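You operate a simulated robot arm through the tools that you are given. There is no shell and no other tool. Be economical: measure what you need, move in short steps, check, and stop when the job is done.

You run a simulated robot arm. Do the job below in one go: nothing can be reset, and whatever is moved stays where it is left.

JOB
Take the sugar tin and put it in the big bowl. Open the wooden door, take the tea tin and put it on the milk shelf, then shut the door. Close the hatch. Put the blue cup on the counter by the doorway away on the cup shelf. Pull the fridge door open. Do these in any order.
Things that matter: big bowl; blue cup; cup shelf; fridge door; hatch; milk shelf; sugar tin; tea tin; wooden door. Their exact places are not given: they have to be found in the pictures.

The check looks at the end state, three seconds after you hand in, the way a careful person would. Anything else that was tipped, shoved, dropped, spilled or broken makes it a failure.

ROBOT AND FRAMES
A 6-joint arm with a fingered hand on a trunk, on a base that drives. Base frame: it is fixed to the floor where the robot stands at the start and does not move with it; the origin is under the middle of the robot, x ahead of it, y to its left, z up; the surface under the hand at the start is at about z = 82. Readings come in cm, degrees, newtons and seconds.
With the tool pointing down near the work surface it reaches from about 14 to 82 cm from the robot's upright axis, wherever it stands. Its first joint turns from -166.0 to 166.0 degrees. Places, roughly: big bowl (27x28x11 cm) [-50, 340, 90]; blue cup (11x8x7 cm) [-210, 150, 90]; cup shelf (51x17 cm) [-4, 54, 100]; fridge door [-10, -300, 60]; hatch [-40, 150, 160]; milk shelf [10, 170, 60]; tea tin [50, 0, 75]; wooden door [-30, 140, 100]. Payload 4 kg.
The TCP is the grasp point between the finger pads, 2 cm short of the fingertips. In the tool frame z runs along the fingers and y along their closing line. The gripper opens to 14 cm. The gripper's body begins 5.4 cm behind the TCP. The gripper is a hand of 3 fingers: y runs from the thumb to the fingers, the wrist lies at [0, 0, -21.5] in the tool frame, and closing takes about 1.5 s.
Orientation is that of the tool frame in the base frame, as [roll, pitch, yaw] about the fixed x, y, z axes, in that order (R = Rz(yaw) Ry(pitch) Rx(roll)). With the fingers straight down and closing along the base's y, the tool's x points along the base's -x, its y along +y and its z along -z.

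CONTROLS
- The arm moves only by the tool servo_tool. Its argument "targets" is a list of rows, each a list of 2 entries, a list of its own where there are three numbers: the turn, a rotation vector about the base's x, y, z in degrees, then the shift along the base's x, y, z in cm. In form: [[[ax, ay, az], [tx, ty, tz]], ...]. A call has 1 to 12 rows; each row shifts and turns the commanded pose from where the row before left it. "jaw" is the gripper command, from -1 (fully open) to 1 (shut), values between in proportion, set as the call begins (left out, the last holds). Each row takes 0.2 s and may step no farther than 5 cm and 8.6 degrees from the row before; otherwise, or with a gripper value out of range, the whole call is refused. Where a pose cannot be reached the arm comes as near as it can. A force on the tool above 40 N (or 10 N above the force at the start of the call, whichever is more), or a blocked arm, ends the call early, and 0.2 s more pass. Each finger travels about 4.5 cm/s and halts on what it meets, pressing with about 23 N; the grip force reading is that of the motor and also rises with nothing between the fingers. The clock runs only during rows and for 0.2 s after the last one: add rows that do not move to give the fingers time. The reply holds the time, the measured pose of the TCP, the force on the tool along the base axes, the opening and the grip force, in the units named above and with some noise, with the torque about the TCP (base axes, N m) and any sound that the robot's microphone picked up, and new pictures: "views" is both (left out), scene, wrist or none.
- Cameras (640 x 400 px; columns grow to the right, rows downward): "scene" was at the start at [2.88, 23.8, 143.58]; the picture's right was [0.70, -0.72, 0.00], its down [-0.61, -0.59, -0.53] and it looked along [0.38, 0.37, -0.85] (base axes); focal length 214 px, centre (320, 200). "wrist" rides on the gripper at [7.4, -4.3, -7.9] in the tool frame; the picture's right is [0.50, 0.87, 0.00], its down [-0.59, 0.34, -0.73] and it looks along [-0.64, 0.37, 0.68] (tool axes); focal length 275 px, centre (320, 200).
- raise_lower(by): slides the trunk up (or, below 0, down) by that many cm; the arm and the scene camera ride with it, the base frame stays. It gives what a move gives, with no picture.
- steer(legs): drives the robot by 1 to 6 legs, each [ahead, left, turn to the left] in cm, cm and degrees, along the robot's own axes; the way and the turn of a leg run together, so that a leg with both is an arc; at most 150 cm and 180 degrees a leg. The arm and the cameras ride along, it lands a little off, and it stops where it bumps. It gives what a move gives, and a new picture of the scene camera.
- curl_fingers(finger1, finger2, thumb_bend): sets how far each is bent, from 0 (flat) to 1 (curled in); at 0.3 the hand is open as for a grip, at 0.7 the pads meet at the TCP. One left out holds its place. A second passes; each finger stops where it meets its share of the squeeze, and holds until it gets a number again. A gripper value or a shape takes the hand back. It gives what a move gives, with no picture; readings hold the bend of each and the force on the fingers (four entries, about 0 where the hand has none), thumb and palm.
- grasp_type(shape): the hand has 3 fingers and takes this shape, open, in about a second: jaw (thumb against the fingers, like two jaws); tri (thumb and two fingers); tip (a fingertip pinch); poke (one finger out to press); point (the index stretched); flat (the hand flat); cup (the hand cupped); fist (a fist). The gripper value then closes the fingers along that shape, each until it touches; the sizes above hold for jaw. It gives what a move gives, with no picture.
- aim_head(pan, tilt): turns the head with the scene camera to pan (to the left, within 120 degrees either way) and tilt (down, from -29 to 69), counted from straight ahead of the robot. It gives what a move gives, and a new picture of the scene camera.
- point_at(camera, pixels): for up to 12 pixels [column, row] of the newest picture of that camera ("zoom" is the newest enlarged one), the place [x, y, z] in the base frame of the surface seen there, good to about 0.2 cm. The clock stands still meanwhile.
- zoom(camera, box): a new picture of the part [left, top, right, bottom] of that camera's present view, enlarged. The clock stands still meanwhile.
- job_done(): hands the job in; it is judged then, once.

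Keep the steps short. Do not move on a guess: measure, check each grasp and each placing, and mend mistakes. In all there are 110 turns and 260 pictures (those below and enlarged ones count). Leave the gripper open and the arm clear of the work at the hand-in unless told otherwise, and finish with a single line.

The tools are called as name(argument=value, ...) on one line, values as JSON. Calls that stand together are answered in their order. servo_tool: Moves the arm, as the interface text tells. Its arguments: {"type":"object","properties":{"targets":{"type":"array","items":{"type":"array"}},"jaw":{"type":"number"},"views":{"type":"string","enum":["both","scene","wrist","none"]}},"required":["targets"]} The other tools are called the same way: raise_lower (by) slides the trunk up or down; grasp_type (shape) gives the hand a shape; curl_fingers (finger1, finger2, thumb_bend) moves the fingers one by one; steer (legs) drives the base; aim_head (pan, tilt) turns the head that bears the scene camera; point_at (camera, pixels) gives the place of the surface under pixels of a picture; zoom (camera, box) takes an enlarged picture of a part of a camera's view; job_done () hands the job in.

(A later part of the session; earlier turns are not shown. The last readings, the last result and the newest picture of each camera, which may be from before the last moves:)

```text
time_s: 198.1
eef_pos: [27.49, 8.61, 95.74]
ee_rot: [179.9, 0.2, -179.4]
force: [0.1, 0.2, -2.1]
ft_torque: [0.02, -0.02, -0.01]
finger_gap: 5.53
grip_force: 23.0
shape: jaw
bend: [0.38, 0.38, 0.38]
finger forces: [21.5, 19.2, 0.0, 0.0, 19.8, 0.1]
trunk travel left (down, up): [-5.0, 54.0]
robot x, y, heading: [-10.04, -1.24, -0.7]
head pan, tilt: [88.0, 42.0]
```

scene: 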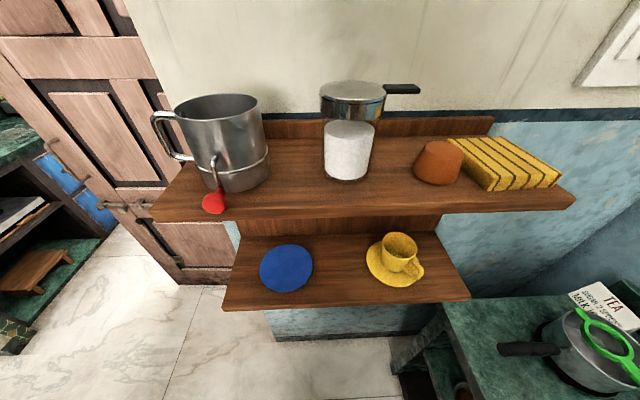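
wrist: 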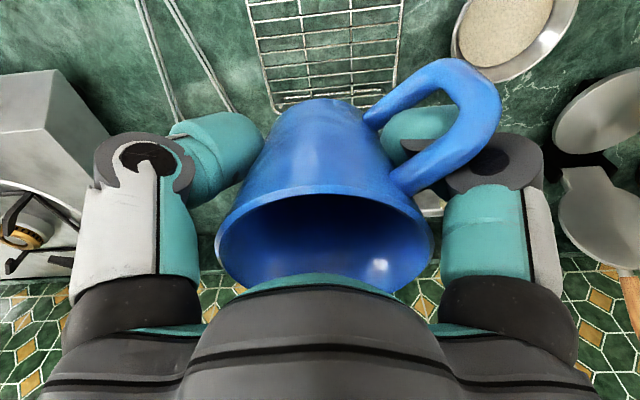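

point_at(camera="scene", pixels=[[312, 268], [261, 268], [287, 246], [287, 290], [367, 262], [340, 298], [340, 245], [345, 212], [228, 305], [465, 293], [400, 250], [408, 285]])

zoom(camera="scene", box=[210, 190, 480, 330])

```text
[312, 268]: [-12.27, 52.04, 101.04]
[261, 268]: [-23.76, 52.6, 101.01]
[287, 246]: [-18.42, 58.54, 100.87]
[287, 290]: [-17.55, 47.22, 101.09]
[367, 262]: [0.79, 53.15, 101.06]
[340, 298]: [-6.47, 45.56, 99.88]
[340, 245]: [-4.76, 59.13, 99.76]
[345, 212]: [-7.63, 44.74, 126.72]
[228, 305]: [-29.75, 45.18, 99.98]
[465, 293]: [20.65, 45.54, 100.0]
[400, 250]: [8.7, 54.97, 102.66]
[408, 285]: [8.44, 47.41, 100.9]
```

```text
2.37 times, centred on (345, 260) of scene
```

zoom: 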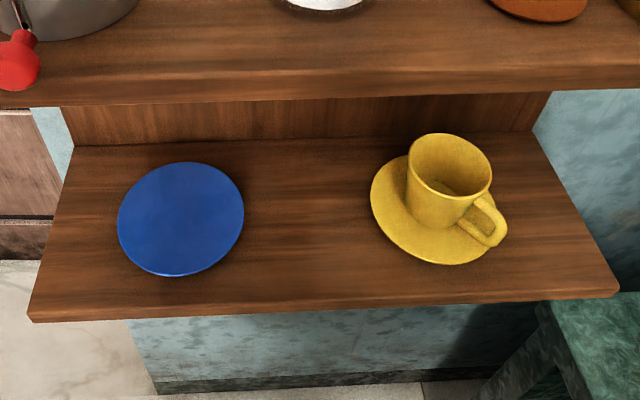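

Free gap on the cup shelf between the saucers: x −12…+1, so the target is about [-5.7, 51, 100]. For the regrasp I'll set the cup on the free counter spot [42,18] with its handle turned away from me. Turning the hand while moving there.

servo_tool(targets=[[[0, 0, -8.4], [1.2, 0.8, 0.8]], [[0, 0, -8.4], [1.2, 0.8, 0.8]], [[0, 0, -8.4], [1.2, 0.8, 0.8]], [[0, 0, -8.4], [1.2, 0.8, 0.8]], [[0, 0, -8.4], [1.2, 0.8, 0]], [[0, 0, -8.4], [1.2, 0.8, 0]], [[0, 0, -8.4], [1.2, 0.8, 0]], [[0, 0, -8.4], [1.2, 0.8, 0]], [[0, 0, -8.4], [1.2, 0.8, 0]], [[0, 0, -8.4], [1.2, 0.8, 0]], [[0, 0, -8.4], [1.2, 0.7, 0]], [[0, 0, 0], [1.2, 0.7, 0]]], views="none")

servo_tool(targets=[[[0, 0, -8.4], [0, 0, 0]], [[0, 0, -8.4], [0, 0, 0]], [[0, 0, -8.4], [0, 0, 0]], [[0, 0, -8.4], [0, 0, 0]], [[0, 0, -8.4], [0, 0, 0]], [[0, 0, -8.4], [0, 0, 0]], [[0, 0, -8.4], [0, 0, 0]], [[0, 0, -8.4], [0, 0, 0]], [[0, 0, -8.4], [0, 0, 0]], [[0, 0, 0], [0, 0, 0]]], views="wrist")

aim_head(pan=15, tilt=55)

```text
time_s: 200.7
eef_pos: [42.04, 17.97, 98.86]
ee_rot: [179.9, 0.3, 88.1]
force: [-1.2, 0.0, -1.1]
ft_torque: [-0.01, 0.01, 0.06]
finger_gap: 5.52
grip_force: 23.0
shape: jaw
bend: [0.38, 0.38, 0.38]
finger forces: [21.7, 19.3, 0.0, 0.1, 20.0, 0.1]
trunk travel left (down, up): [-5.0, 54.0]
robot x, y, heading: [-9.94, -1.35, -0.6]
head pan, tilt: [88.0, 42.0]
```

```text
time_s: 202.9
eef_pos: [42.01, 18.08, 98.9]
ee_rot: [180.0, 0.2, 12.5]
force: [-0.8, -0.3, -1.7]
ft_torque: [-0.02, 0.02, -0.02]
finger_gap: 5.54
grip_force: 22.8
shape: jaw
bend: [0.38, 0.38, 0.38]
finger forces: [21.7, 19.3, 0.0, 0.0, 19.8, 0.0]
trunk travel left (down, up): [-5.0, 54.0]
robot x, y, heading: [-10.02, -1.38, -0.6]
head pan, tilt: [88.0, 42.0]
```

wrist: 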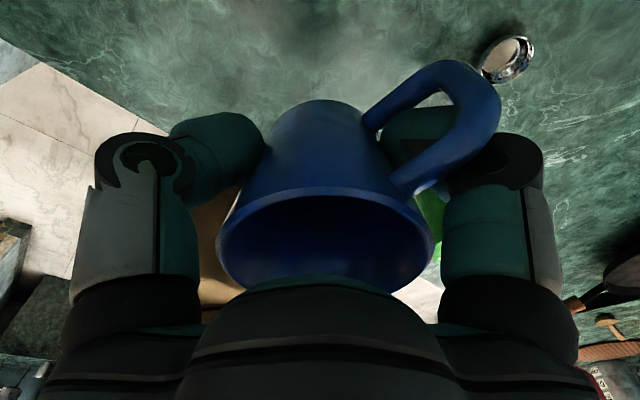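

```text
time_s: 204.3
eef_pos: [41.94, 18.02, 98.83]
ee_rot: [180.0, 0.2, 12.6]
force: [0.3, -0.5, -1.4]
ft_torque: [-0.02, 0.04, -0.01]
finger_gap: 5.53
grip_force: 22.8
shape: jaw
bend: [0.38, 0.38, 0.38]
finger forces: [21.8, 19.3, 0.0, 0.1, 19.8, 0.0]
trunk travel left (down, up): [-5.0, 54.0]
robot x, y, heading: [-10.07, -1.23, -0.4]
head pan, tilt: [15.0, 55.0]
```

scene: 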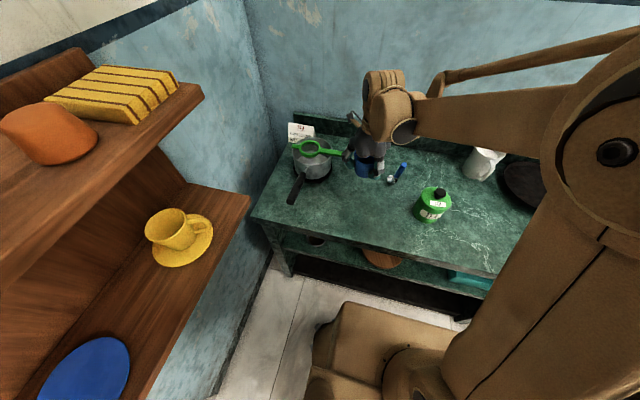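

Handle now points away (+x). I check the room to the green strainer before opening there.

zoom(camera="scene", box=[270, 90, 450, 220])

point_at(camera="zoom", pixels=[[255, 225], [220, 225], [100, 330], [75, 395], [440, 300], [470, 260], [330, 290], [370, 280], [120, 310], [300, 345]])

```text
3.08 times, centred on (360, 155) of scene
```

zoom: 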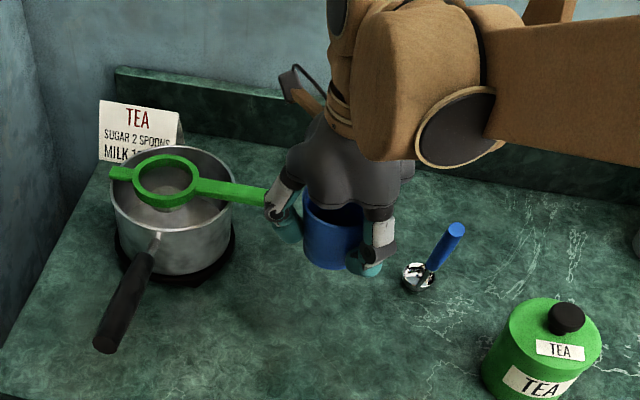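

```text
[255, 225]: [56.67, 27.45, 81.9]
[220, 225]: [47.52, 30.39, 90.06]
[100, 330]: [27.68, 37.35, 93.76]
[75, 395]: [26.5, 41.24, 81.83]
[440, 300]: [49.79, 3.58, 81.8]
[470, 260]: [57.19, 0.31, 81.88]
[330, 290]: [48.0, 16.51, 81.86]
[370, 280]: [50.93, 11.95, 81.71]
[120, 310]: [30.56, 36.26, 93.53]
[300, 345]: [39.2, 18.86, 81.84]
```

I shift a bit away ([38,14]) and lower until it just touches (~z 85.7).

servo_tool(targets=[[[0, 0, 0], [-2, -2, 0]], [[0, 0, 0], [-2, -2, 0]], [[0, 0, 0], [0, 0, -4]], [[0, 0, 0], [0, 0, -4]], [[0, 0, 0], [0, 0, -3]], [[0, 0, 0], [0, 0, -1.2]], [[0, 0, 0], [0, 0, -0.4]], [[0, 0, 0], [0, 0, -0.3]], [[0, 0, 0], [0, 0, 0]]], views="none")

```text
time_s: 206.3
eef_pos: [37.98, 13.93, 85.98]
ee_rot: [179.9, 0.2, 12.4]
force: [-0.5, -1.0, -1.5]
ft_torque: [0.02, 0.0, 0.01]
finger_gap: 5.55
grip_force: 23.4
shape: jaw
bend: [0.38, 0.38, 0.38]
finger forces: [22.4, 19.3, 0.0, 0.0, 19.8, 0.0]
trunk travel left (down, up): [-5.0, 54.0]
robot x, y, heading: [-9.78, -1.62, -0.3]
head pan, tilt: [15.0, 55.0]
```

servo_tool(targets=[[[0, 0, 0], [0, 0, -0.25]], [[0, 0, 0], [0, 0, -0.15]], [[0, 0, 0], [0, 0, 0]]], views="none")

servo_tool(targets=[[[0, 0, 0], [0, 0, 0]], [[0, 0, 0], [0, 0, 0]], [[0, 0, 0], [0, 0, 0]], [[0, 0, 0], [0, 0, 0]], [[0, 0, 0], [0, 0, 0]], [[0, 0, 0], [0, 0, 0]], [[0, 0, 0], [0, 0, 0]]], jaw=-1, views="wrist")

```text
time_s: 207.1
eef_pos: [37.97, 14.12, 85.67]
ee_rot: [179.8, 0.3, 12.5]
force: [-0.3, 0.6, 2.3]
ft_torque: [0.05, -0.09, -0.03]
finger_gap: 5.54
grip_force: 23.1
shape: jaw
bend: [0.38, 0.38, 0.38]
finger forces: [23.3, 19.3, 0.0, 0.1, 20.4, 0.0]
trunk travel left (down, up): [-5.0, 54.0]
robot x, y, heading: [-10.14, -1.26, -0.7]
head pan, tilt: [15.0, 55.0]
```

```text
time_s: 208.7
eef_pos: [38.04, 14.03, 85.65]
ee_rot: [179.9, 0.2, 12.5]
force: [0.2, 0.2, -0.9]
ft_torque: [-0.04, 0.01, 0.01]
finger_gap: 14.0
grip_force: 0.0
shape: jaw
bend: [0.3, 0.3, 0.3]
finger forces: [0.1, 0.0, 0.1, 0.0, 0.1, 0.1]
trunk travel left (down, up): [-5.0, 54.0]
robot x, y, heading: [-10.12, -1.52, -0.6]
head pan, tilt: [15.0, 55.0]
```

wrist: 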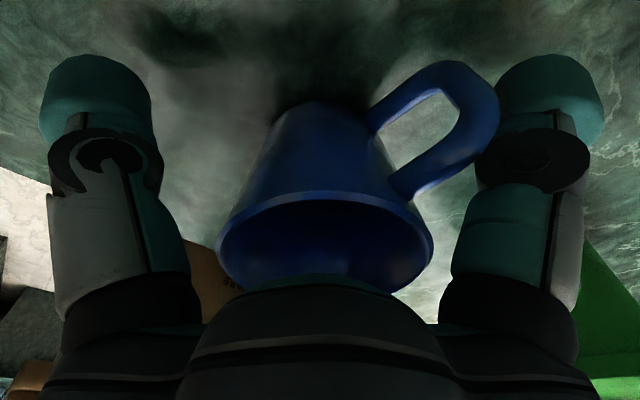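

Cup stands on the counter with handle away. I rise and unwind the hand.

servo_tool(targets=[[[0, 0, 0], [0, 0, 4]], [[0, 0, 0], [0, 0, 5]], [[0, 0, 8.4], [0, 0, 2]], [[0, 0, 8.4], [0, 0, 2]], [[0, 0, 8.4], [0, 0, 2]], [[0, 0, 8.4], [0, 0, 2]], [[0, 0, 8.4], [0, 0, 2]], [[0, 0, 8.4], [0, 0, 2]], [[0, 0, 8.4], [0, 0, 2]], [[0, 0, 8.4], [0, 0, 0]], [[0, 0, 8.4], [0, 0, 0]], [[0, 0, 8.4], [0, 0, 0]]], views="none")

servo_tool(targets=[[[0, 0, 8.4], [0, 0, 0]], [[0, 0, 8.4], [0, 0, 0]], [[0, 0, 8.4], [0, 0, 0]], [[0, 0, 8.4], [0, 0, 0]], [[0, 0, 8.4], [0, 0, 0]], [[0, 0, 8.4], [0, 0, 0]], [[0, 0, 8.4], [0, 0, 0]], [[0, 0, 8.4], [0, 0, 0]], [[0, 0, 8.3], [0, 0, 0]], [[0, 0, 8], [0, 0, 0]], [[0, 0, 0], [0, 0, 0]]], views="none")

servo_tool(targets=[[[0, -7.5, 0], [-1, 0, 0]], [[0, -7.5, 0], [-1, 0, 0]], [[0, -7.5, 0], [-1, 0, 0]], [[0, -7.5, 0], [-1, 0, 0]], [[0, -7.5, 0], [-1, 0, 0]], [[0, -7.5, 0], [-1, 0, 0]], [[0, 0, 0], [0, 0, 0]]], views="both")

```text
time_s: 211.3
eef_pos: [38.01, 14.05, 108.65]
ee_rot: [179.9, 0.3, 96.7]
force: [0.3, -0.1, -0.4]
ft_torque: [-0.01, -0.03, -0.04]
finger_gap: 14.0
grip_force: 0.0
shape: jaw
bend: [0.3, 0.3, 0.3]
finger forces: [0.0, 0.0, 0.1, 0.0, 0.0, 0.0]
trunk travel left (down, up): [-5.0, 54.0]
robot x, y, heading: [-9.88, -1.59, -0.5]
head pan, tilt: [15.0, 55.0]
```

```text
time_s: 213.7
eef_pos: [37.94, 14.05, 108.62]
ee_rot: [179.9, 0.2, -179.9]
force: [0.2, 0.1, 0.2]
ft_torque: [0.0, 0.02, -0.02]
finger_gap: 13.99
grip_force: 0.1
shape: jaw
bend: [0.3, 0.3, 0.3]
finger forces: [0.0, 0.1, 0.0, 0.1, 0.0, 0.0]
trunk travel left (down, up): [-5.0, 54.0]
robot x, y, heading: [-9.97, -1.52, -0.5]
head pan, tilt: [15.0, 55.0]
```

```text
time_s: 215.3
eef_pos: [31.97, 13.97, 108.61]
ee_rot: [179.9, 45.3, -179.9]
force: [-0.9, 0.6, -0.7]
ft_torque: [-0.02, -0.03, -0.04]
finger_gap: 14.03
grip_force: 0.1
shape: jaw
bend: [0.3, 0.3, 0.3]
finger forces: [0.1, 0.1, 0.0, 0.1, 0.0, 0.0]
trunk travel left (down, up): [-5.0, 54.0]
robot x, y, heading: [-10.12, -1.67, -0.6]
head pan, tilt: [15.0, 55.0]
```

scene: 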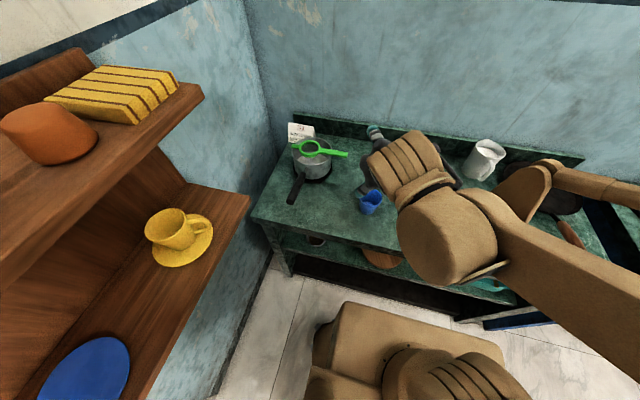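
wrist: 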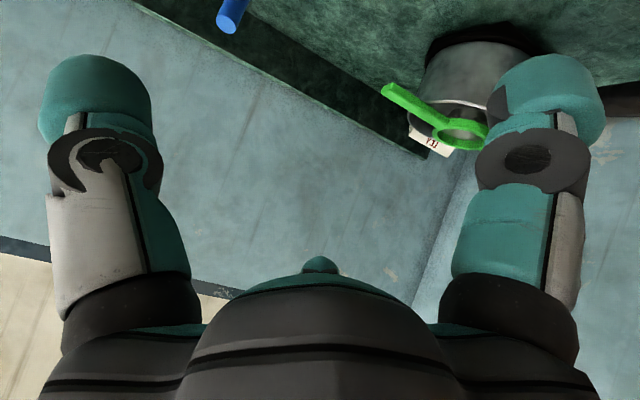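

zoom(camera="scene", box=[330, 170, 420, 230])

point_at(camera="zoom", pixels=[[205, 175], [350, 185], [280, 160], [270, 215], [270, 300], [310, 135], [240, 165]])

```text
6.67 times, centred on (375, 200) of scene
```

zoom: 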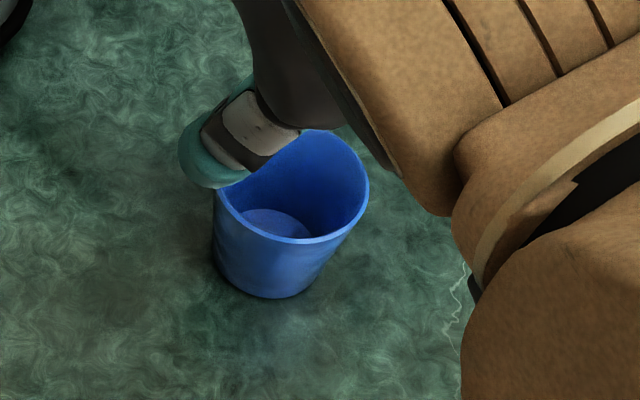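

```text
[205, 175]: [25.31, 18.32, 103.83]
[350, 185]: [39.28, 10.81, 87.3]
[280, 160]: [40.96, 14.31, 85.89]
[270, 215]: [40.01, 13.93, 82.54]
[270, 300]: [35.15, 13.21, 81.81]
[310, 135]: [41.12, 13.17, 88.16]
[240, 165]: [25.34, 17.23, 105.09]
```

Cup still centred at [38,14]. I approach along the tilted hand direction and close.

servo_tool(targets=[[[0, 0, 0], [-1, 0, -4]], [[0, 0, 0], [-1.5, 0, -4]], [[0, 0, 0], [-1.5, 0, -4]], [[0, 0, 0], [3, 0, -3]], [[0, 0, 0], [3, 0, -3]], [[0, 0, 0], [2, 0, -2]], [[0, 0, 0], [2, 0, -2]], [[0, 0, 0], [0, 0, 0]]], views="both")

```text
time_s: 217.1
eef_pos: [39.12, 14.71, 89.27]
ee_rot: [-180.0, 45.0, 179.9]
force: [-0.5, 0.3, 0.9]
ft_torque: [0.02, 0.01, -0.02]
finger_gap: 13.99
grip_force: 0.1
shape: jaw
bend: [0.3, 0.3, 0.3]
finger forces: [0.1, 0.0, 0.1, 0.0, 0.0, 0.0]
out of reach, approached as far as the arm can: row 5, 6, 7
trunk travel left (down, up): [-5.0, 54.0]
robot x, y, heading: [-10.15, -1.12, -0.6]
head pan, tilt: [15.0, 55.0]
```

scene: 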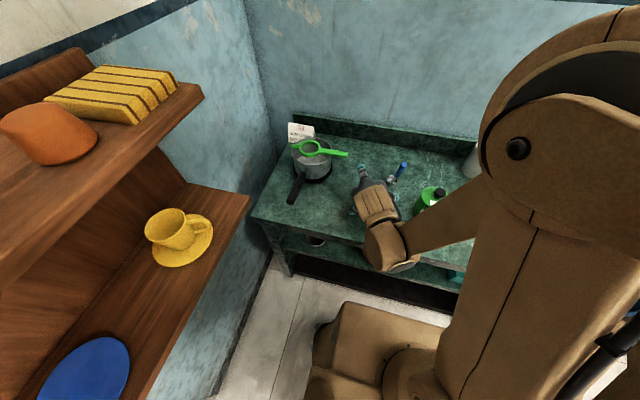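
wrist: 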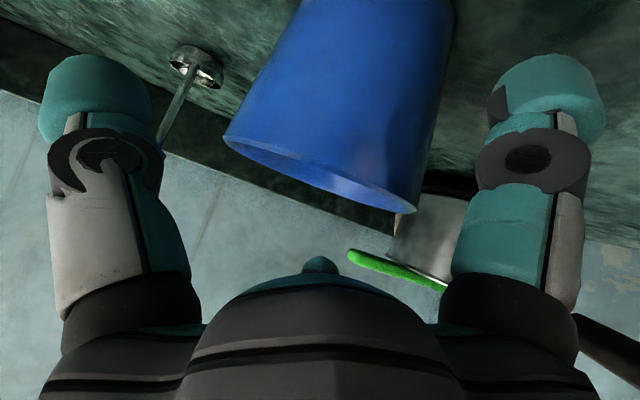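

The arm can't go lower there; I lower the trunk 2.6 cm instead and then draw back 0.8 cm.

raise_lower(by=-2.6)

servo_tool(targets=[[[0, 0, 0], [-0.5, -0.4, 0]], [[0, 0, 0], [-0.4, -0.3, 0]], [[0, 0, 0], [0, 0, 0]]], views="wrist")

```text
time_s: 217.5
eef_pos: [39.02, 14.57, 88.92]
ee_rot: [179.6, 45.4, 179.8]
force: [-3.9, -1.4, 21.0]
ft_torque: [0.76, 1.32, 0.23]
finger_gap: 14.02
grip_force: 0.0
shape: jaw
bend: [0.31, 0.3, 0.3]
finger forces: [21.8, 0.1, 0.1, 0.0, 0.1, 0.0]
trunk travel left (down, up): [-4.3, 54.7]
robot x, y, heading: [-10.04, -0.92, -0.3]
head pan, tilt: [15.0, 55.0]
stopped: the force on the tool passed its limit at 67 N (the readings are from after the stop); the commanded pose is now the measured one
```

```text
time_s: 218.3
eef_pos: [38.45, 13.98, 89.04]
ee_rot: [179.7, 45.2, 180.0]
force: [0.2, 0.8, 0.3]
ft_torque: [0.04, -0.01, -0.03]
finger_gap: 14.02
grip_force: 0.0
shape: jaw
bend: [0.3, 0.3, 0.3]
finger forces: [0.1, 0.1, 0.1, 0.1, 0.0, 0.0]
out of reach, approached as far as the arm can: row 2
trunk travel left (down, up): [-4.3, 54.7]
robot x, y, heading: [-9.65, -1.49, -0.4]
head pan, tilt: [15.0, 55.0]
```

wrist: 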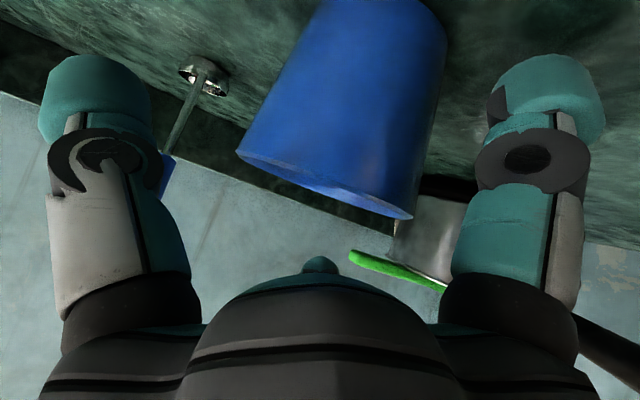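

Something touched (finger 1) as the trunk lowered. I look before doing anything else.

aim_head(pan=25, tilt=58)

zoom(camera="scene", box=[290, 120, 450, 240])

zoom(camera="wrist", box=[140, 0, 540, 260])

```text
time_s: 219.0
eef_pos: [38.44, 14.03, 89.08]
ee_rot: [179.7, 45.2, 179.9]
force: [0.2, 1.0, 0.1]
ft_torque: [0.01, 0.0, 0.04]
finger_gap: 14.03
grip_force: 0.0
shape: jaw
bend: [0.3, 0.3, 0.3]
finger forces: [0.0, 0.0, 0.0, 0.0, 0.0, 0.0]
trunk travel left (down, up): [-4.3, 54.7]
robot x, y, heading: [-10.11, -1.58, -0.5]
head pan, tilt: [25.0, 58.0]
```

scene: 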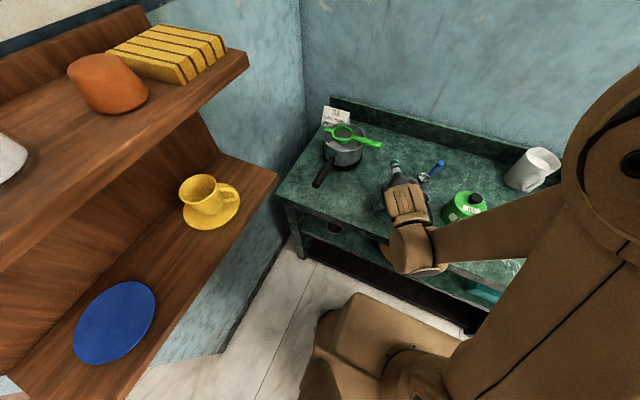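

```text
3.33 times, centred on (370, 180) of scene
```

zoom: 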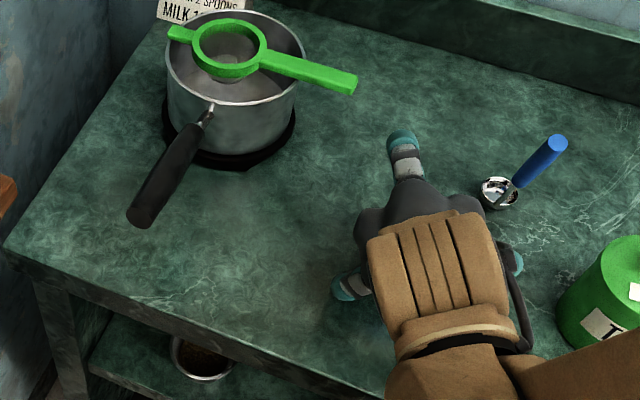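

```text
1.54 times, centred on (340, 130) of wrist
```

zoom: 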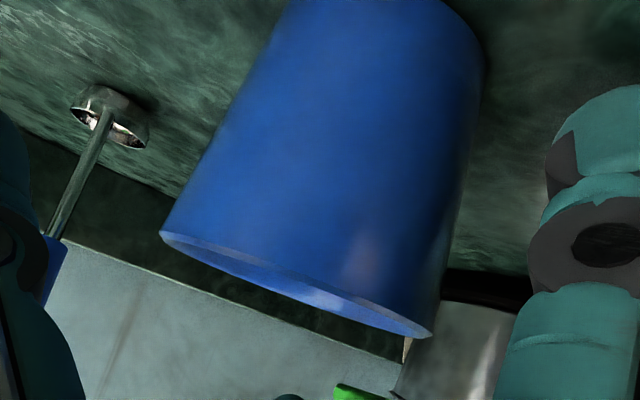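

From above I see the hand's digits: two on the left side (spread along tool x) and the thumb at right. I measure where they are.

point_at(camera="scene", pixels=[[377, 206], [373, 207], [394, 162], [391, 162], [428, 198], [395, 185], [380, 188], [375, 215]])

point_at(camera="wrist", pixels=[[95, 80], [545, 85], [340, 100], [250, 160], [400, 215], [290, 100], [430, 100], [325, 195]])

```text
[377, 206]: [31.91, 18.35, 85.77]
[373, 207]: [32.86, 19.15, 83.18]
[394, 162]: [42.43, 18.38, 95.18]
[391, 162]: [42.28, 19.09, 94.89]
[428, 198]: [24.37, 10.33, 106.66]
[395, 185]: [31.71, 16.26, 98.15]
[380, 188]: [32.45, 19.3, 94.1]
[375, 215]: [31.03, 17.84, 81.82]
```

```text
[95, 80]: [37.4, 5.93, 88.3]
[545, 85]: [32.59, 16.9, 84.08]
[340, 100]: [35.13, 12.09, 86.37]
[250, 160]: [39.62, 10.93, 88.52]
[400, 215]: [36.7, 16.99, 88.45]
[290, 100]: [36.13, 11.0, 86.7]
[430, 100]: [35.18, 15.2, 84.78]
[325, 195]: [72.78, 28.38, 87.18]
```

The two fingers sit ±6.5 cm along tool x (three-point hand), so the lower one hits the counter when tilted. I rise and try the "tip" shape (thumb–finger pinch).

servo_tool(targets=[[[0, 0, 0], [0, 0, 4]], [[0, 0, 0], [0, 0, 4]], [[0, 0, 0], [0, 0, 4]], [[0, 0, 0], [0, 0, 4]], [[0, 0, 0], [0, 0, 0]]], views="none")

grasp_type(shape="tip")

zoom(camera="wrist", box=[0, 0, 640, 400])

zoom(camera="scene", box=[330, 100, 490, 240])

```text
time_s: 220.2
eef_pos: [38.24, 13.85, 105.27]
ee_rot: [179.7, 45.2, 179.9]
force: [-0.1, 0.5, 0.2]
ft_torque: [-0.01, -0.02, -0.02]
finger_gap: 14.01
grip_force: 0.0
shape: jaw
bend: [0.3, 0.3, 0.3]
finger forces: [0.0, 0.0, 0.0, 0.1, 0.0, 0.0]
trunk travel left (down, up): [-4.3, 54.7]
robot x, y, heading: [-10.36, -1.15, -0.4]
head pan, tilt: [25.0, 58.0]
```

```text
time_s: 221.1
eef_pos: [38.3, 14.06, 105.16]
ee_rot: [179.7, 45.3, 179.9]
force: [-0.6, -0.8, 0.1]
ft_torque: [0.0, 0.01, 0.0]
finger_gap: 14.02
grip_force: 0.1
shape: tip
bend: [0.3, 0.3, 0.3]
finger forces: [0.1, 0.0, 0.0, 0.0, 0.0, 0.0]
trunk travel left (down, up): [-4.3, 54.7]
robot x, y, heading: [-9.9, -1.07, -0.5]
head pan, tilt: [25.0, 58.0]
```

```text
1.00 times, centred on (320, 200) of wrist (not enlarged: the box is as wide or as high as the picture)
```

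zoom: 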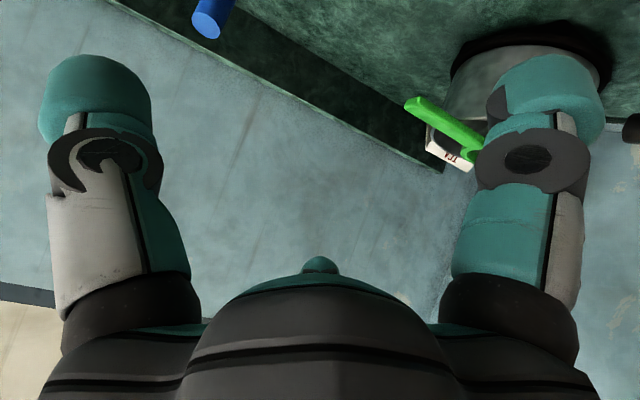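

```text
2.86 times, centred on (410, 170) of scene
```

zoom: 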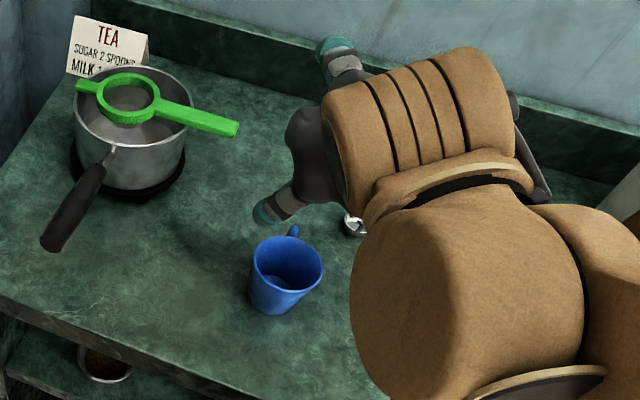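

"tip" gives the same spread. New plan: hand tilted 55° down, opened only ~10.4 cm (fingers then reach less low), straddling the cup from above. First lower the trunk for reach, set shape jaw and pre-position above.

raise_lower(by=-3.5)

grasp_type(shape="jaw")

servo_tool(targets=[[[0, 5, 0], [-0.4, 0, 0]], [[0, 5, 0], [-0.5, 0, 0]], [[0, 0, 0], [0, 0, -2]], [[0, 0, 0], [0, 0, -2]], [[0, 0, 0], [0, 0, 0]], [[0, 0, 0], [0, 0, 0]]], jaw=-0.48, views="both")

```text
time_s: 221.9
eef_pos: [38.37, 14.02, 101.73]
ee_rot: [179.7, 45.3, 179.9]
force: [0.4, 0.7, -0.1]
ft_torque: [0.01, 0.02, -0.03]
finger_gap: 13.99
grip_force: 0.2
shape: tip
bend: [0.3, 0.3, 0.3]
finger forces: [0.0, 0.0, 0.0, 0.0, 0.0, 0.0]
trunk travel left (down, up): [-0.8, 58.2]
robot x, y, heading: [-9.44, -1.35, -0.6]
head pan, tilt: [25.0, 58.0]
```

```text
time_s: 222.8
eef_pos: [38.41, 14.04, 101.68]
ee_rot: [179.7, 45.3, 179.9]
force: [-0.3, -0.8, -1.5]
ft_torque: [-0.01, 0.0, -0.01]
finger_gap: 14.01
grip_force: 0.0
shape: jaw
bend: [0.3, 0.3, 0.3]
finger forces: [0.0, 0.1, 0.0, 0.1, 0.0, 0.0]
trunk travel left (down, up): [-0.8, 58.2]
robot x, y, heading: [-9.92, -1.2, -0.3]
head pan, tilt: [25.0, 58.0]
```

```text
time_s: 224.2
eef_pos: [37.37, 13.97, 97.66]
ee_rot: [179.7, 35.3, 179.9]
force: [0.3, -0.2, 0.3]
ft_torque: [-0.01, 0.03, 0.01]
finger_gap: 10.37
grip_force: 0.0
shape: jaw
bend: [0.25, 0.25, 0.24]
finger forces: [0.1, 0.0, 0.0, 0.0, 0.0, 0.0]
trunk travel left (down, up): [-0.8, 58.2]
robot x, y, heading: [-9.68, -1.42, -0.3]
head pan, tilt: [25.0, 58.0]
```

scene: 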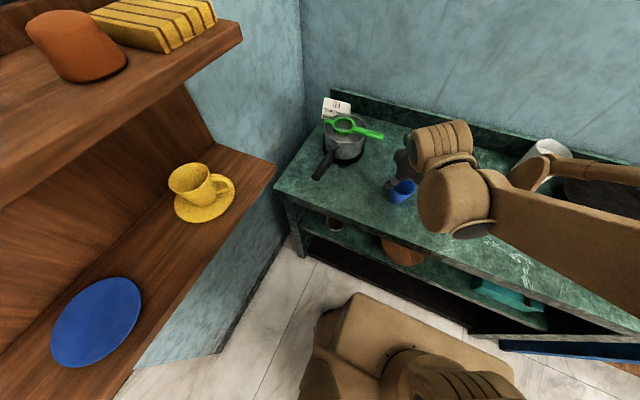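
wrist: 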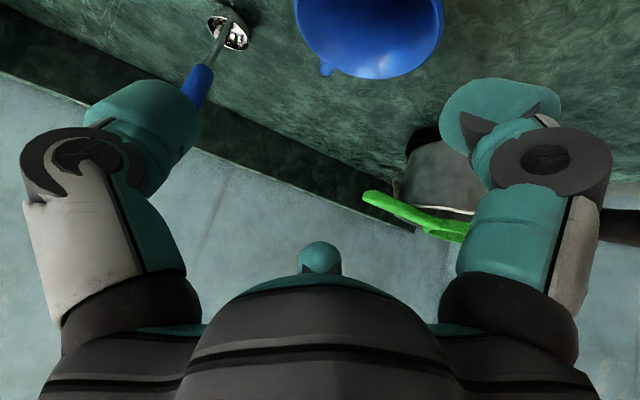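

servo_tool(targets=[[[0, 0, 0], [0, 0, -2.5]], [[0, 0, 0], [0, 0, -2.5]], [[0, 0, 0], [0, 0, -2]], [[0, 0, 0], [0, 0, 0]]], views="wrist")

zoom(camera="scene", box=[350, 140, 470, 240])

```text
time_s: 225.2
eef_pos: [37.5, 13.92, 90.62]
ee_rot: [179.6, 35.3, 179.9]
force: [-0.3, -0.3, -0.3]
ft_torque: [0.0, 0.01, -0.01]
finger_gap: 10.4
grip_force: 0.0
shape: jaw
bend: [0.25, 0.25, 0.24]
finger forces: [0.0, 0.0, 0.0, 0.1, 0.0, 0.0]
trunk travel left (down, up): [-0.8, 58.2]
robot x, y, heading: [-9.85, -1.29, -0.4]
head pan, tilt: [25.0, 58.0]
```

wrist: 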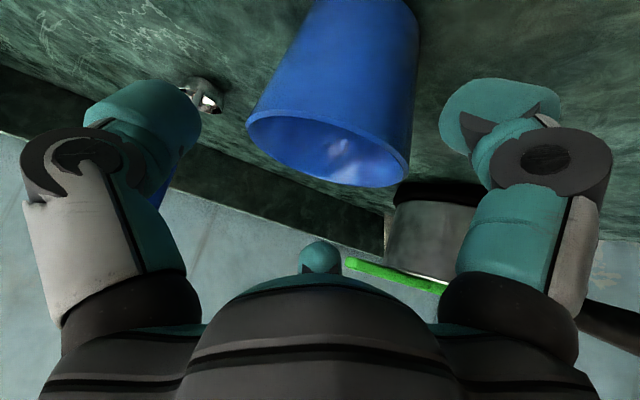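

```text
4.00 times, centred on (410, 190) of scene
```

zoom: 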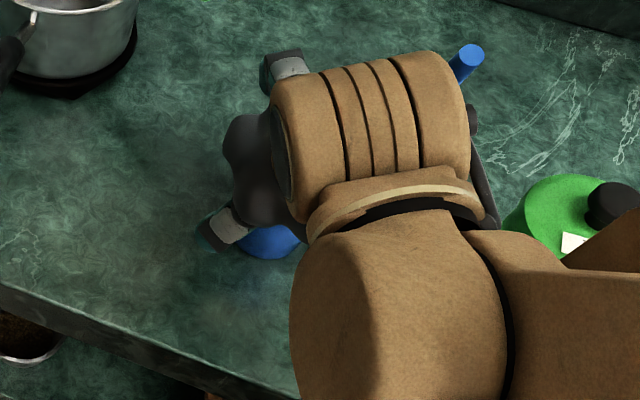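

Clear so far. Down another 3.2 cm in small steps.

servo_tool(targets=[[[0, 0, 0], [0, 0, -0.8]], [[0, 0, 0], [0, 0, -0.8]], [[0, 0, 0], [0, 0, -0.8]], [[0, 0, 0], [0, 0, -0.7]], [[0, 0, 0], [0, 0, 0]]], views="wrist")

```text
time_s: 226.4
eef_pos: [37.51, 14.05, 87.52]
ee_rot: [179.7, 35.2, -180.0]
force: [-0.1, 0.0, 0.1]
ft_torque: [0.02, 0.0, 0.05]
finger_gap: 10.43
grip_force: 0.1
shape: jaw
bend: [0.25, 0.25, 0.24]
finger forces: [0.0, 0.0, 0.0, 0.0, 0.0, 0.1]
trunk travel left (down, up): [-0.8, 58.2]
robot x, y, heading: [-9.99, -1.39, -0.4]
head pan, tilt: [25.0, 58.0]
```

wrist: 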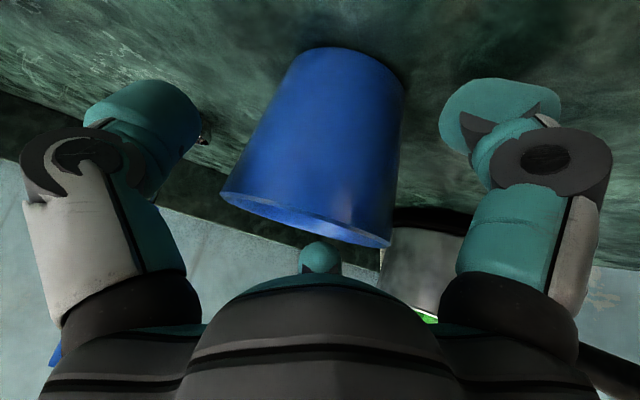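

No contact. A further 0.6 cm, then close.

servo_tool(targets=[[[0, 0, 0], [0, 0, -0.3]], [[0, 0, 0], [0, 0, -0.3]], [[0, 0, 0], [0, 0, 0]]], views="none")

servo_tool(targets=[[[0, 0, 0], [0, 0, 0]], [[0, 0, 0], [0, 0, 0]], [[0, 0, 0], [0, 0, 0]], [[0, 0, 0], [0, 0, 0]], [[0, 0, 0], [0, 0, 0]], [[0, 0, 0], [0, 0, 0]], [[0, 0, 0], [0, 0, 0]]], jaw=1, views="wrist")

```text
time_s: 227.2
eef_pos: [37.39, 14.05, 87.02]
ee_rot: [179.6, 35.4, 179.9]
force: [-2.3, 4.0, 10.0]
ft_torque: [0.42, 0.48, -0.06]
finger_gap: 10.29
grip_force: 0.0
shape: jaw
bend: [0.25, 0.25, 0.24]
finger forces: [9.7, 0.1, 0.0, 0.1, 0.0, 0.0]
trunk travel left (down, up): [-0.8, 58.2]
robot x, y, heading: [-9.93, -1.04, -0.5]
head pan, tilt: [25.0, 58.0]
```

```text
time_s: 228.8
eef_pos: [37.45, 13.94, 87.05]
ee_rot: [179.8, 35.2, 179.9]
force: [-0.9, -0.9, 2.1]
ft_torque: [-0.07, 0.14, 0.02]
finger_gap: 6.7
grip_force: 23.1
shape: jaw
bend: [0.33, 0.33, 0.36]
finger forces: [14.3, 19.4, 0.0, 0.0, 25.6, 0.1]
trunk travel left (down, up): [-0.8, 58.2]
robot x, y, heading: [-10.11, -0.87, -0.4]
head pan, tilt: [25.0, 58.0]
```

wrist: 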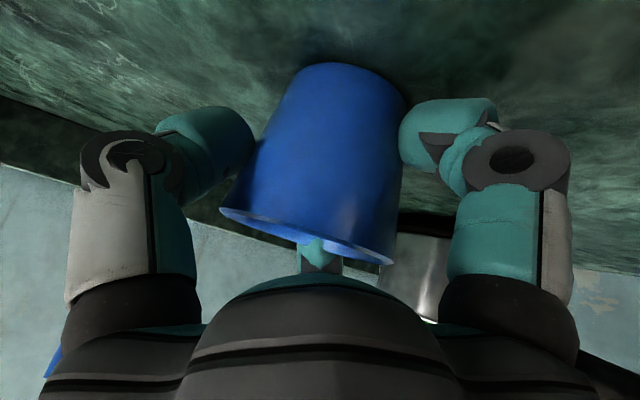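

All three digits press the cup (gap 6.7). Lift a little and look.

servo_tool(targets=[[[0, 0, 0], [0, 0, 1]], [[0, 0, 0], [0, 0, 2]], [[0, 0, 0], [0, 0, 3]], [[0, 0, 0], [0, 0, 4]], [[0, 0, 0], [0, 0, 4]], [[0, 0, 0], [0, 0, 4]], [[0, 0, 0], [0, 0, 4]], [[0, 0, 0], [0, 0, 4]], [[0, 0, 0], [0, 0, 0]]], views="both")

zoom(camera="scene", box=[340, 90, 500, 220])

```text
time_s: 230.8
eef_pos: [37.63, 13.99, 113.03]
ee_rot: [179.7, 35.2, 179.9]
force: [-0.9, -0.2, -1.0]
ft_torque: [0.02, 0.01, -0.01]
finger_gap: 6.64
grip_force: 23.8
shape: jaw
bend: [0.33, 0.33, 0.36]
finger forces: [13.3, 18.9, 0.1, 0.1, 25.0, 0.0]
trunk travel left (down, up): [-0.8, 58.2]
robot x, y, heading: [-10.0, -1.48, -0.6]
head pan, tilt: [25.0, 58.0]
```

scene: 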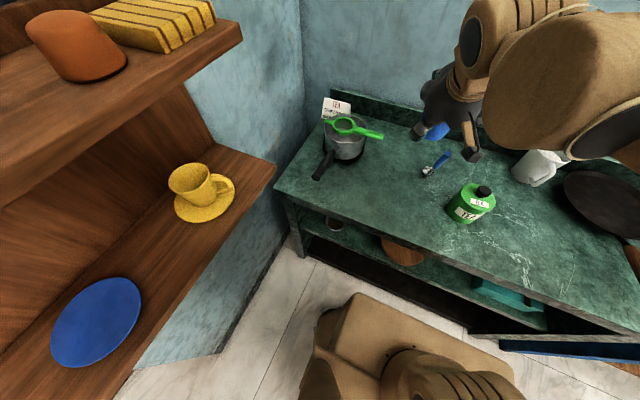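
wrist: 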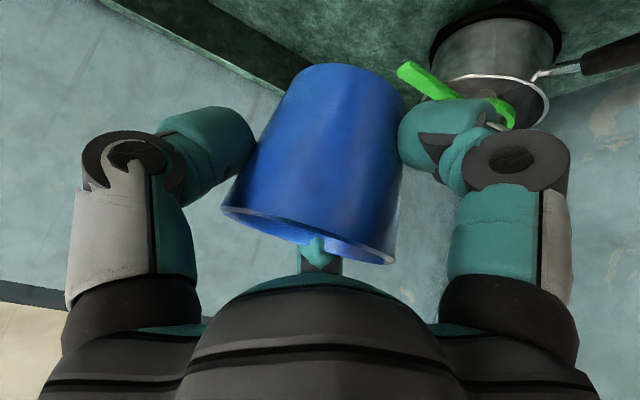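

```text
3.08 times, centred on (420, 155) of scene
```

zoom: 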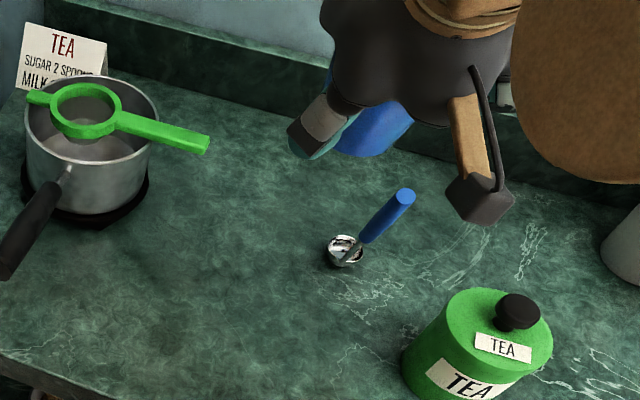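

Held firmly. Now swing the hand left to face the shelf (pointing +y), staying short of it.

servo_tool(targets=[[[0, 0, 7.5], [-2.8, 3.6, 0]], [[0, 0, 7.5], [-3.3, 3.6, 0]], [[0, 0, 7.5], [-3.5, 3.3, 0]], [[0, 0, 7.5], [-3.8, 2.8, 0]], [[0, 0, 7.5], [-4, 2.4, 0]], [[0, 0, 7.5], [-4.1, 1.9, 0]], [[0, 0, 7.5], [-4.2, 1.2, 0]], [[0, 0, 7.5], [-4.2, 0.7, 0]], [[0, 0, 7.5], [-4.1, 0.2, 0]], [[0, 0, 7.5], [-4, -0.2, 0]], [[0, 0, 7.5], [-3.6, -0.4, 0]], [[0, 0, 7.5], [-1.7, 0, 0]]], views="none")

aim_head(pan=80, tilt=45)

```text
time_s: 233.4
eef_pos: [-5.53, 33.08, 112.69]
ee_rot: [179.8, 35.3, -90.5]
force: [-0.6, -1.2, -1.7]
ft_torque: [-0.02, -0.02, 0.0]
finger_gap: 6.59
grip_force: 22.4
shape: jaw
bend: [0.33, 0.33, 0.36]
finger forces: [13.2, 18.8, 0.0, 0.1, 24.6, 0.0]
trunk travel left (down, up): [-0.8, 58.2]
robot x, y, heading: [-10.36, -1.39, -0.6]
head pan, tilt: [25.0, 58.0]
```

```text
time_s: 234.7
eef_pos: [-5.59, 33.01, 112.83]
ee_rot: [179.7, 35.3, -90.7]
force: [0.3, 0.4, -0.9]
ft_torque: [0.01, -0.01, 0.0]
finger_gap: 6.6
grip_force: 22.5
shape: jaw
bend: [0.33, 0.33, 0.36]
finger forces: [13.2, 18.8, 0.1, 0.1, 24.7, 0.0]
trunk travel left (down, up): [-0.8, 58.2]
robot x, y, heading: [-9.91, -1.24, -0.6]
head pan, tilt: [80.0, 45.0]
```

scene: 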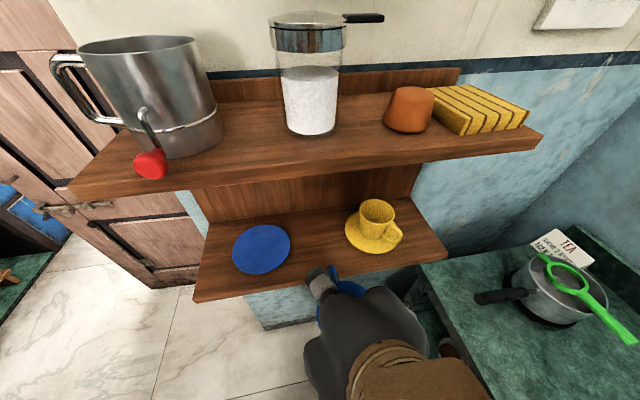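

Approach is good. Lower to z 107 (cup base ≈ 101.9), then move in over the gap at x ≈ −6.

servo_tool(targets=[[[0, 0, 0], [-0.3, 0, -2.9]], [[0, 0, 0], [-0.3, 0, -2.9]], [[0, 0, 0], [0, 3.4, 0]], [[0, 0, 0], [0, 3.4, 0]], [[0, 0, 0], [0, 3.4, 0]], [[0, 0, 0], [0, 3.4, 0]], [[0, 0, 0], [0, 0, 0]]])

zoom(camera="scene", box=[220, 160, 460, 320])

```text
time_s: 236.4
eef_pos: [-3.57, 45.69, 106.84]
ee_rot: [179.8, 35.3, -93.6]
force: [-0.2, 0.2, -1.5]
ft_torque: [-0.04, -0.01, 0.02]
finger_gap: 6.46
grip_force: 23.1
shape: jaw
bend: [0.34, 0.34, 0.37]
finger forces: [14.6, 18.9, 0.0, 0.0, 23.7, 0.1]
trunk travel left (down, up): [-0.8, 58.2]
robot x, y, heading: [-9.92, -1.33, -0.6]
head pan, tilt: [80.0, 45.0]
stopped in row 7: the arm was blocked; the commanded pose is now the measured one
```

scene: 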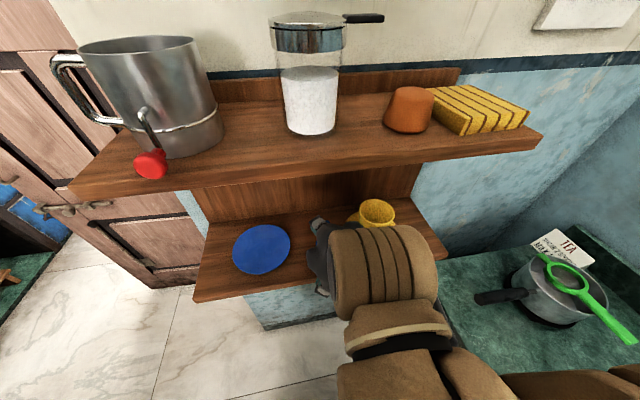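
wrist: 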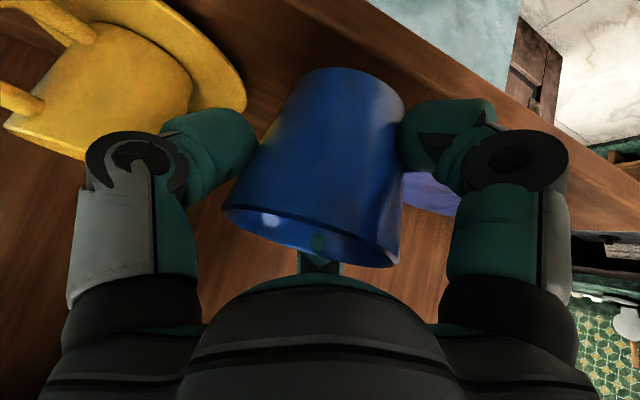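

```text
2.50 times, centred on (340, 240) of scene
```

zoom: 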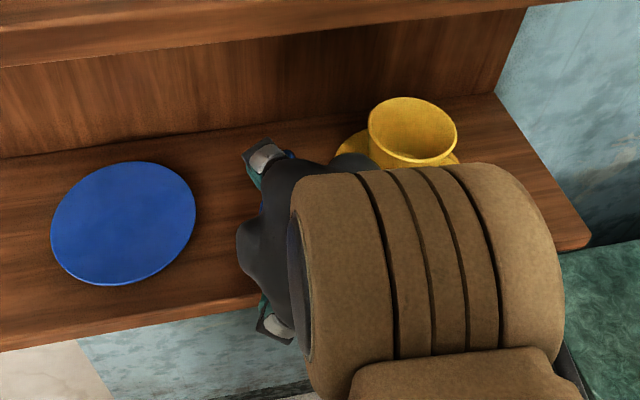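

The arm got blocked. I check what touches: measure the wrist joint vs the upper shelf's front edge.

point_at(camera="zoom", pixels=[[350, 172], [450, 166], [530, 200], [400, 180], [330, 165], [300, 230], [270, 160], [420, 400], [550, 300], [345, 160]])

```text
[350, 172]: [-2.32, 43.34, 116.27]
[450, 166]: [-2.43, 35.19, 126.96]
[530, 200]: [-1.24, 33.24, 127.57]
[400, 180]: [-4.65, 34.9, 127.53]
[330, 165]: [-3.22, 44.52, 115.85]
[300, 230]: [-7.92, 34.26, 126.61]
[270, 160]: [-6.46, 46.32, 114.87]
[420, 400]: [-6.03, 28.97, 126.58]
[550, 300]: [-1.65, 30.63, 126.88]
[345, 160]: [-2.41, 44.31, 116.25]
```

Nothing touches there; the earlier such stop was a too-fast joint. I retry slowly, correcting x and yaw.

servo_tool(targets=[[[0, 0, 0.8], [-0.8, 0, 0]], [[0, 0, 0.8], [-0.8, 0, 0]], [[0, 0, 0.8], [-0.8, 0, 0]], [[0, 0, 0.6], [-0.2, 0.8, 0]], [[0, 0, 0], [0, 1, 0]], [[0, 0, 0], [0, 1, 0]], [[0, 0, 0], [0, 0, 0]]])

```text
time_s: 238.2
eef_pos: [-3.42, 47.23, 106.27]
ee_rot: [179.7, 35.3, -93.8]
force: [0.0, -0.1, -0.9]
ft_torque: [-0.03, -0.01, 0.0]
finger_gap: 6.46
grip_force: 23.6
shape: jaw
bend: [0.34, 0.34, 0.37]
finger forces: [14.6, 18.9, 0.0, 0.0, 23.7, 0.0]
trunk travel left (down, up): [-0.8, 58.2]
robot x, y, heading: [-10.05, -1.44, -0.4]
head pan, tilt: [80.0, 45.0]
stopped in row 7: the arm was blocked; the commanded pose is now the measured one
```

scene: 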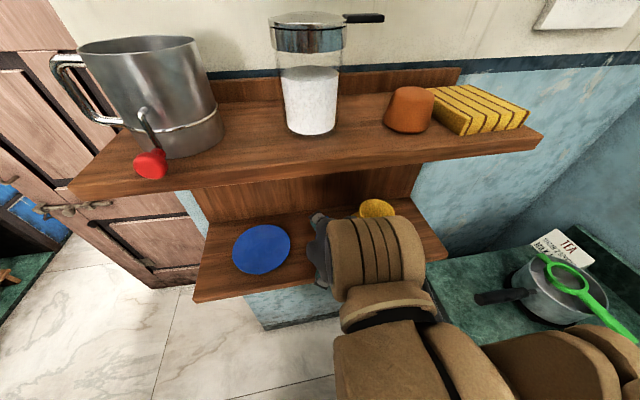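
wrist: 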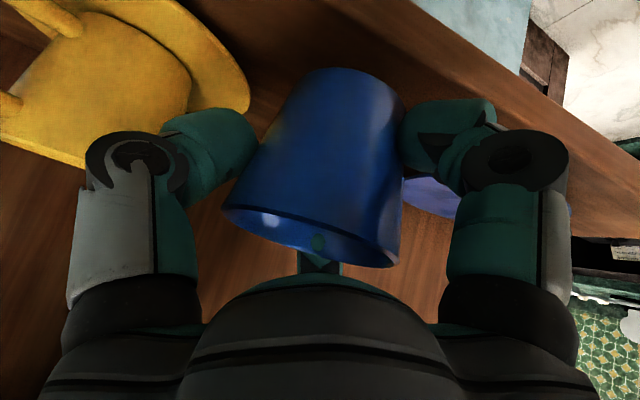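

The arm won't swing further left, so I use the base: raise 0.8, then move the robot 2.6 cm left and 2.4 cm back, carrying the cup to about [-5.8, 50.4].

servo_tool(targets=[[[0, 0, 0], [0, 0, 0.8]], [[0, 0, 0], [0, 0, 0]]], views="none")

steer(legs=[[-2.4, 2.6, 0]])

```text
time_s: 238.8
eef_pos: [-3.55, 47.17, 107.12]
ee_rot: [179.7, 35.4, -94.0]
force: [0.3, -0.1, -1.8]
ft_torque: [-0.03, 0.01, -0.01]
finger_gap: 6.45
grip_force: 23.2
shape: jaw
bend: [0.34, 0.34, 0.37]
finger forces: [14.4, 18.9, 0.0, 0.1, 23.7, 0.0]
trunk travel left (down, up): [-0.8, 58.2]
robot x, y, heading: [-9.83, -1.58, -0.5]
head pan, tilt: [80.0, 45.0]
```

```text
time_s: 239.7
eef_pos: [-5.82, 49.91, 107.17]
ee_rot: [179.7, 35.3, -93.9]
force: [0.1, 0.1, -1.3]
ft_torque: [0.0, 0.01, 0.01]
finger_gap: 6.45
grip_force: 23.0
shape: jaw
bend: [0.34, 0.34, 0.37]
finger forces: [14.6, 18.9, 0.0, 0.0, 23.6, 0.0]
trunk travel left (down, up): [-0.8, 58.2]
robot x, y, heading: [-12.4, 1.22, -0.4]
head pan, tilt: [80.0, 45.0]
```

scene: 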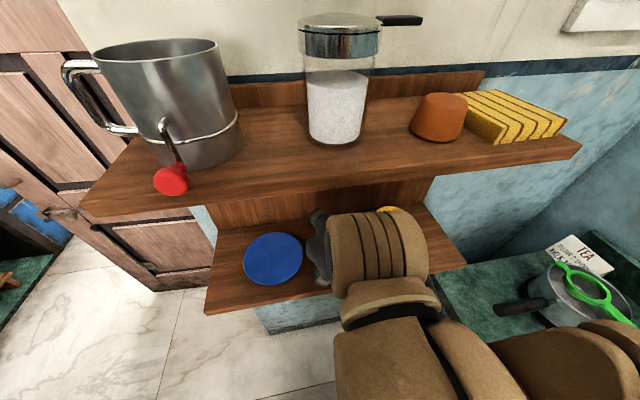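

Now at [-5.8, 49.9]. Lower gently ~2 cm until contact.

servo_tool(targets=[[[0, 0, 0], [0, 0, -0.7]], [[0, 0, 0], [0, 0, -0.5]], [[0, 0, 0], [0, 0, -0.3]], [[0, 0, 0], [0, 0, -0.2]], [[0, 0, 0], [0, 0, 0]]], views="wrist")

```text
time_s: 240.9
eef_pos: [-5.86, 49.77, 105.46]
ee_rot: [179.7, 35.3, -94.0]
force: [0.3, 0.0, -1.5]
ft_torque: [0.01, -0.02, -0.01]
finger_gap: 6.44
grip_force: 23.6
shape: jaw
bend: [0.34, 0.34, 0.37]
finger forces: [14.5, 18.9, 0.0, 0.0, 23.6, 0.1]
trunk travel left (down, up): [-0.8, 58.2]
robot x, y, heading: [-12.39, 1.24, -0.5]
head pan, tilt: [80.0, 45.0]
```

wrist: 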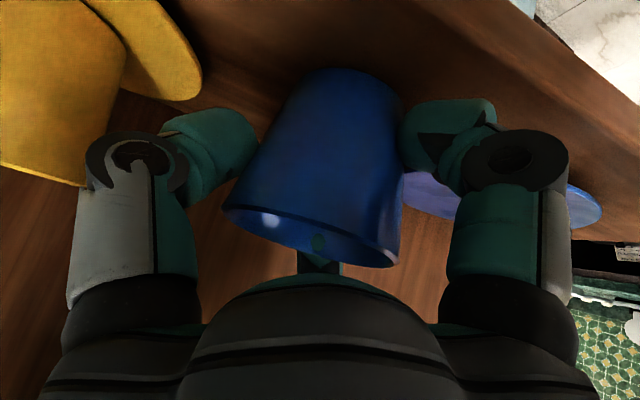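

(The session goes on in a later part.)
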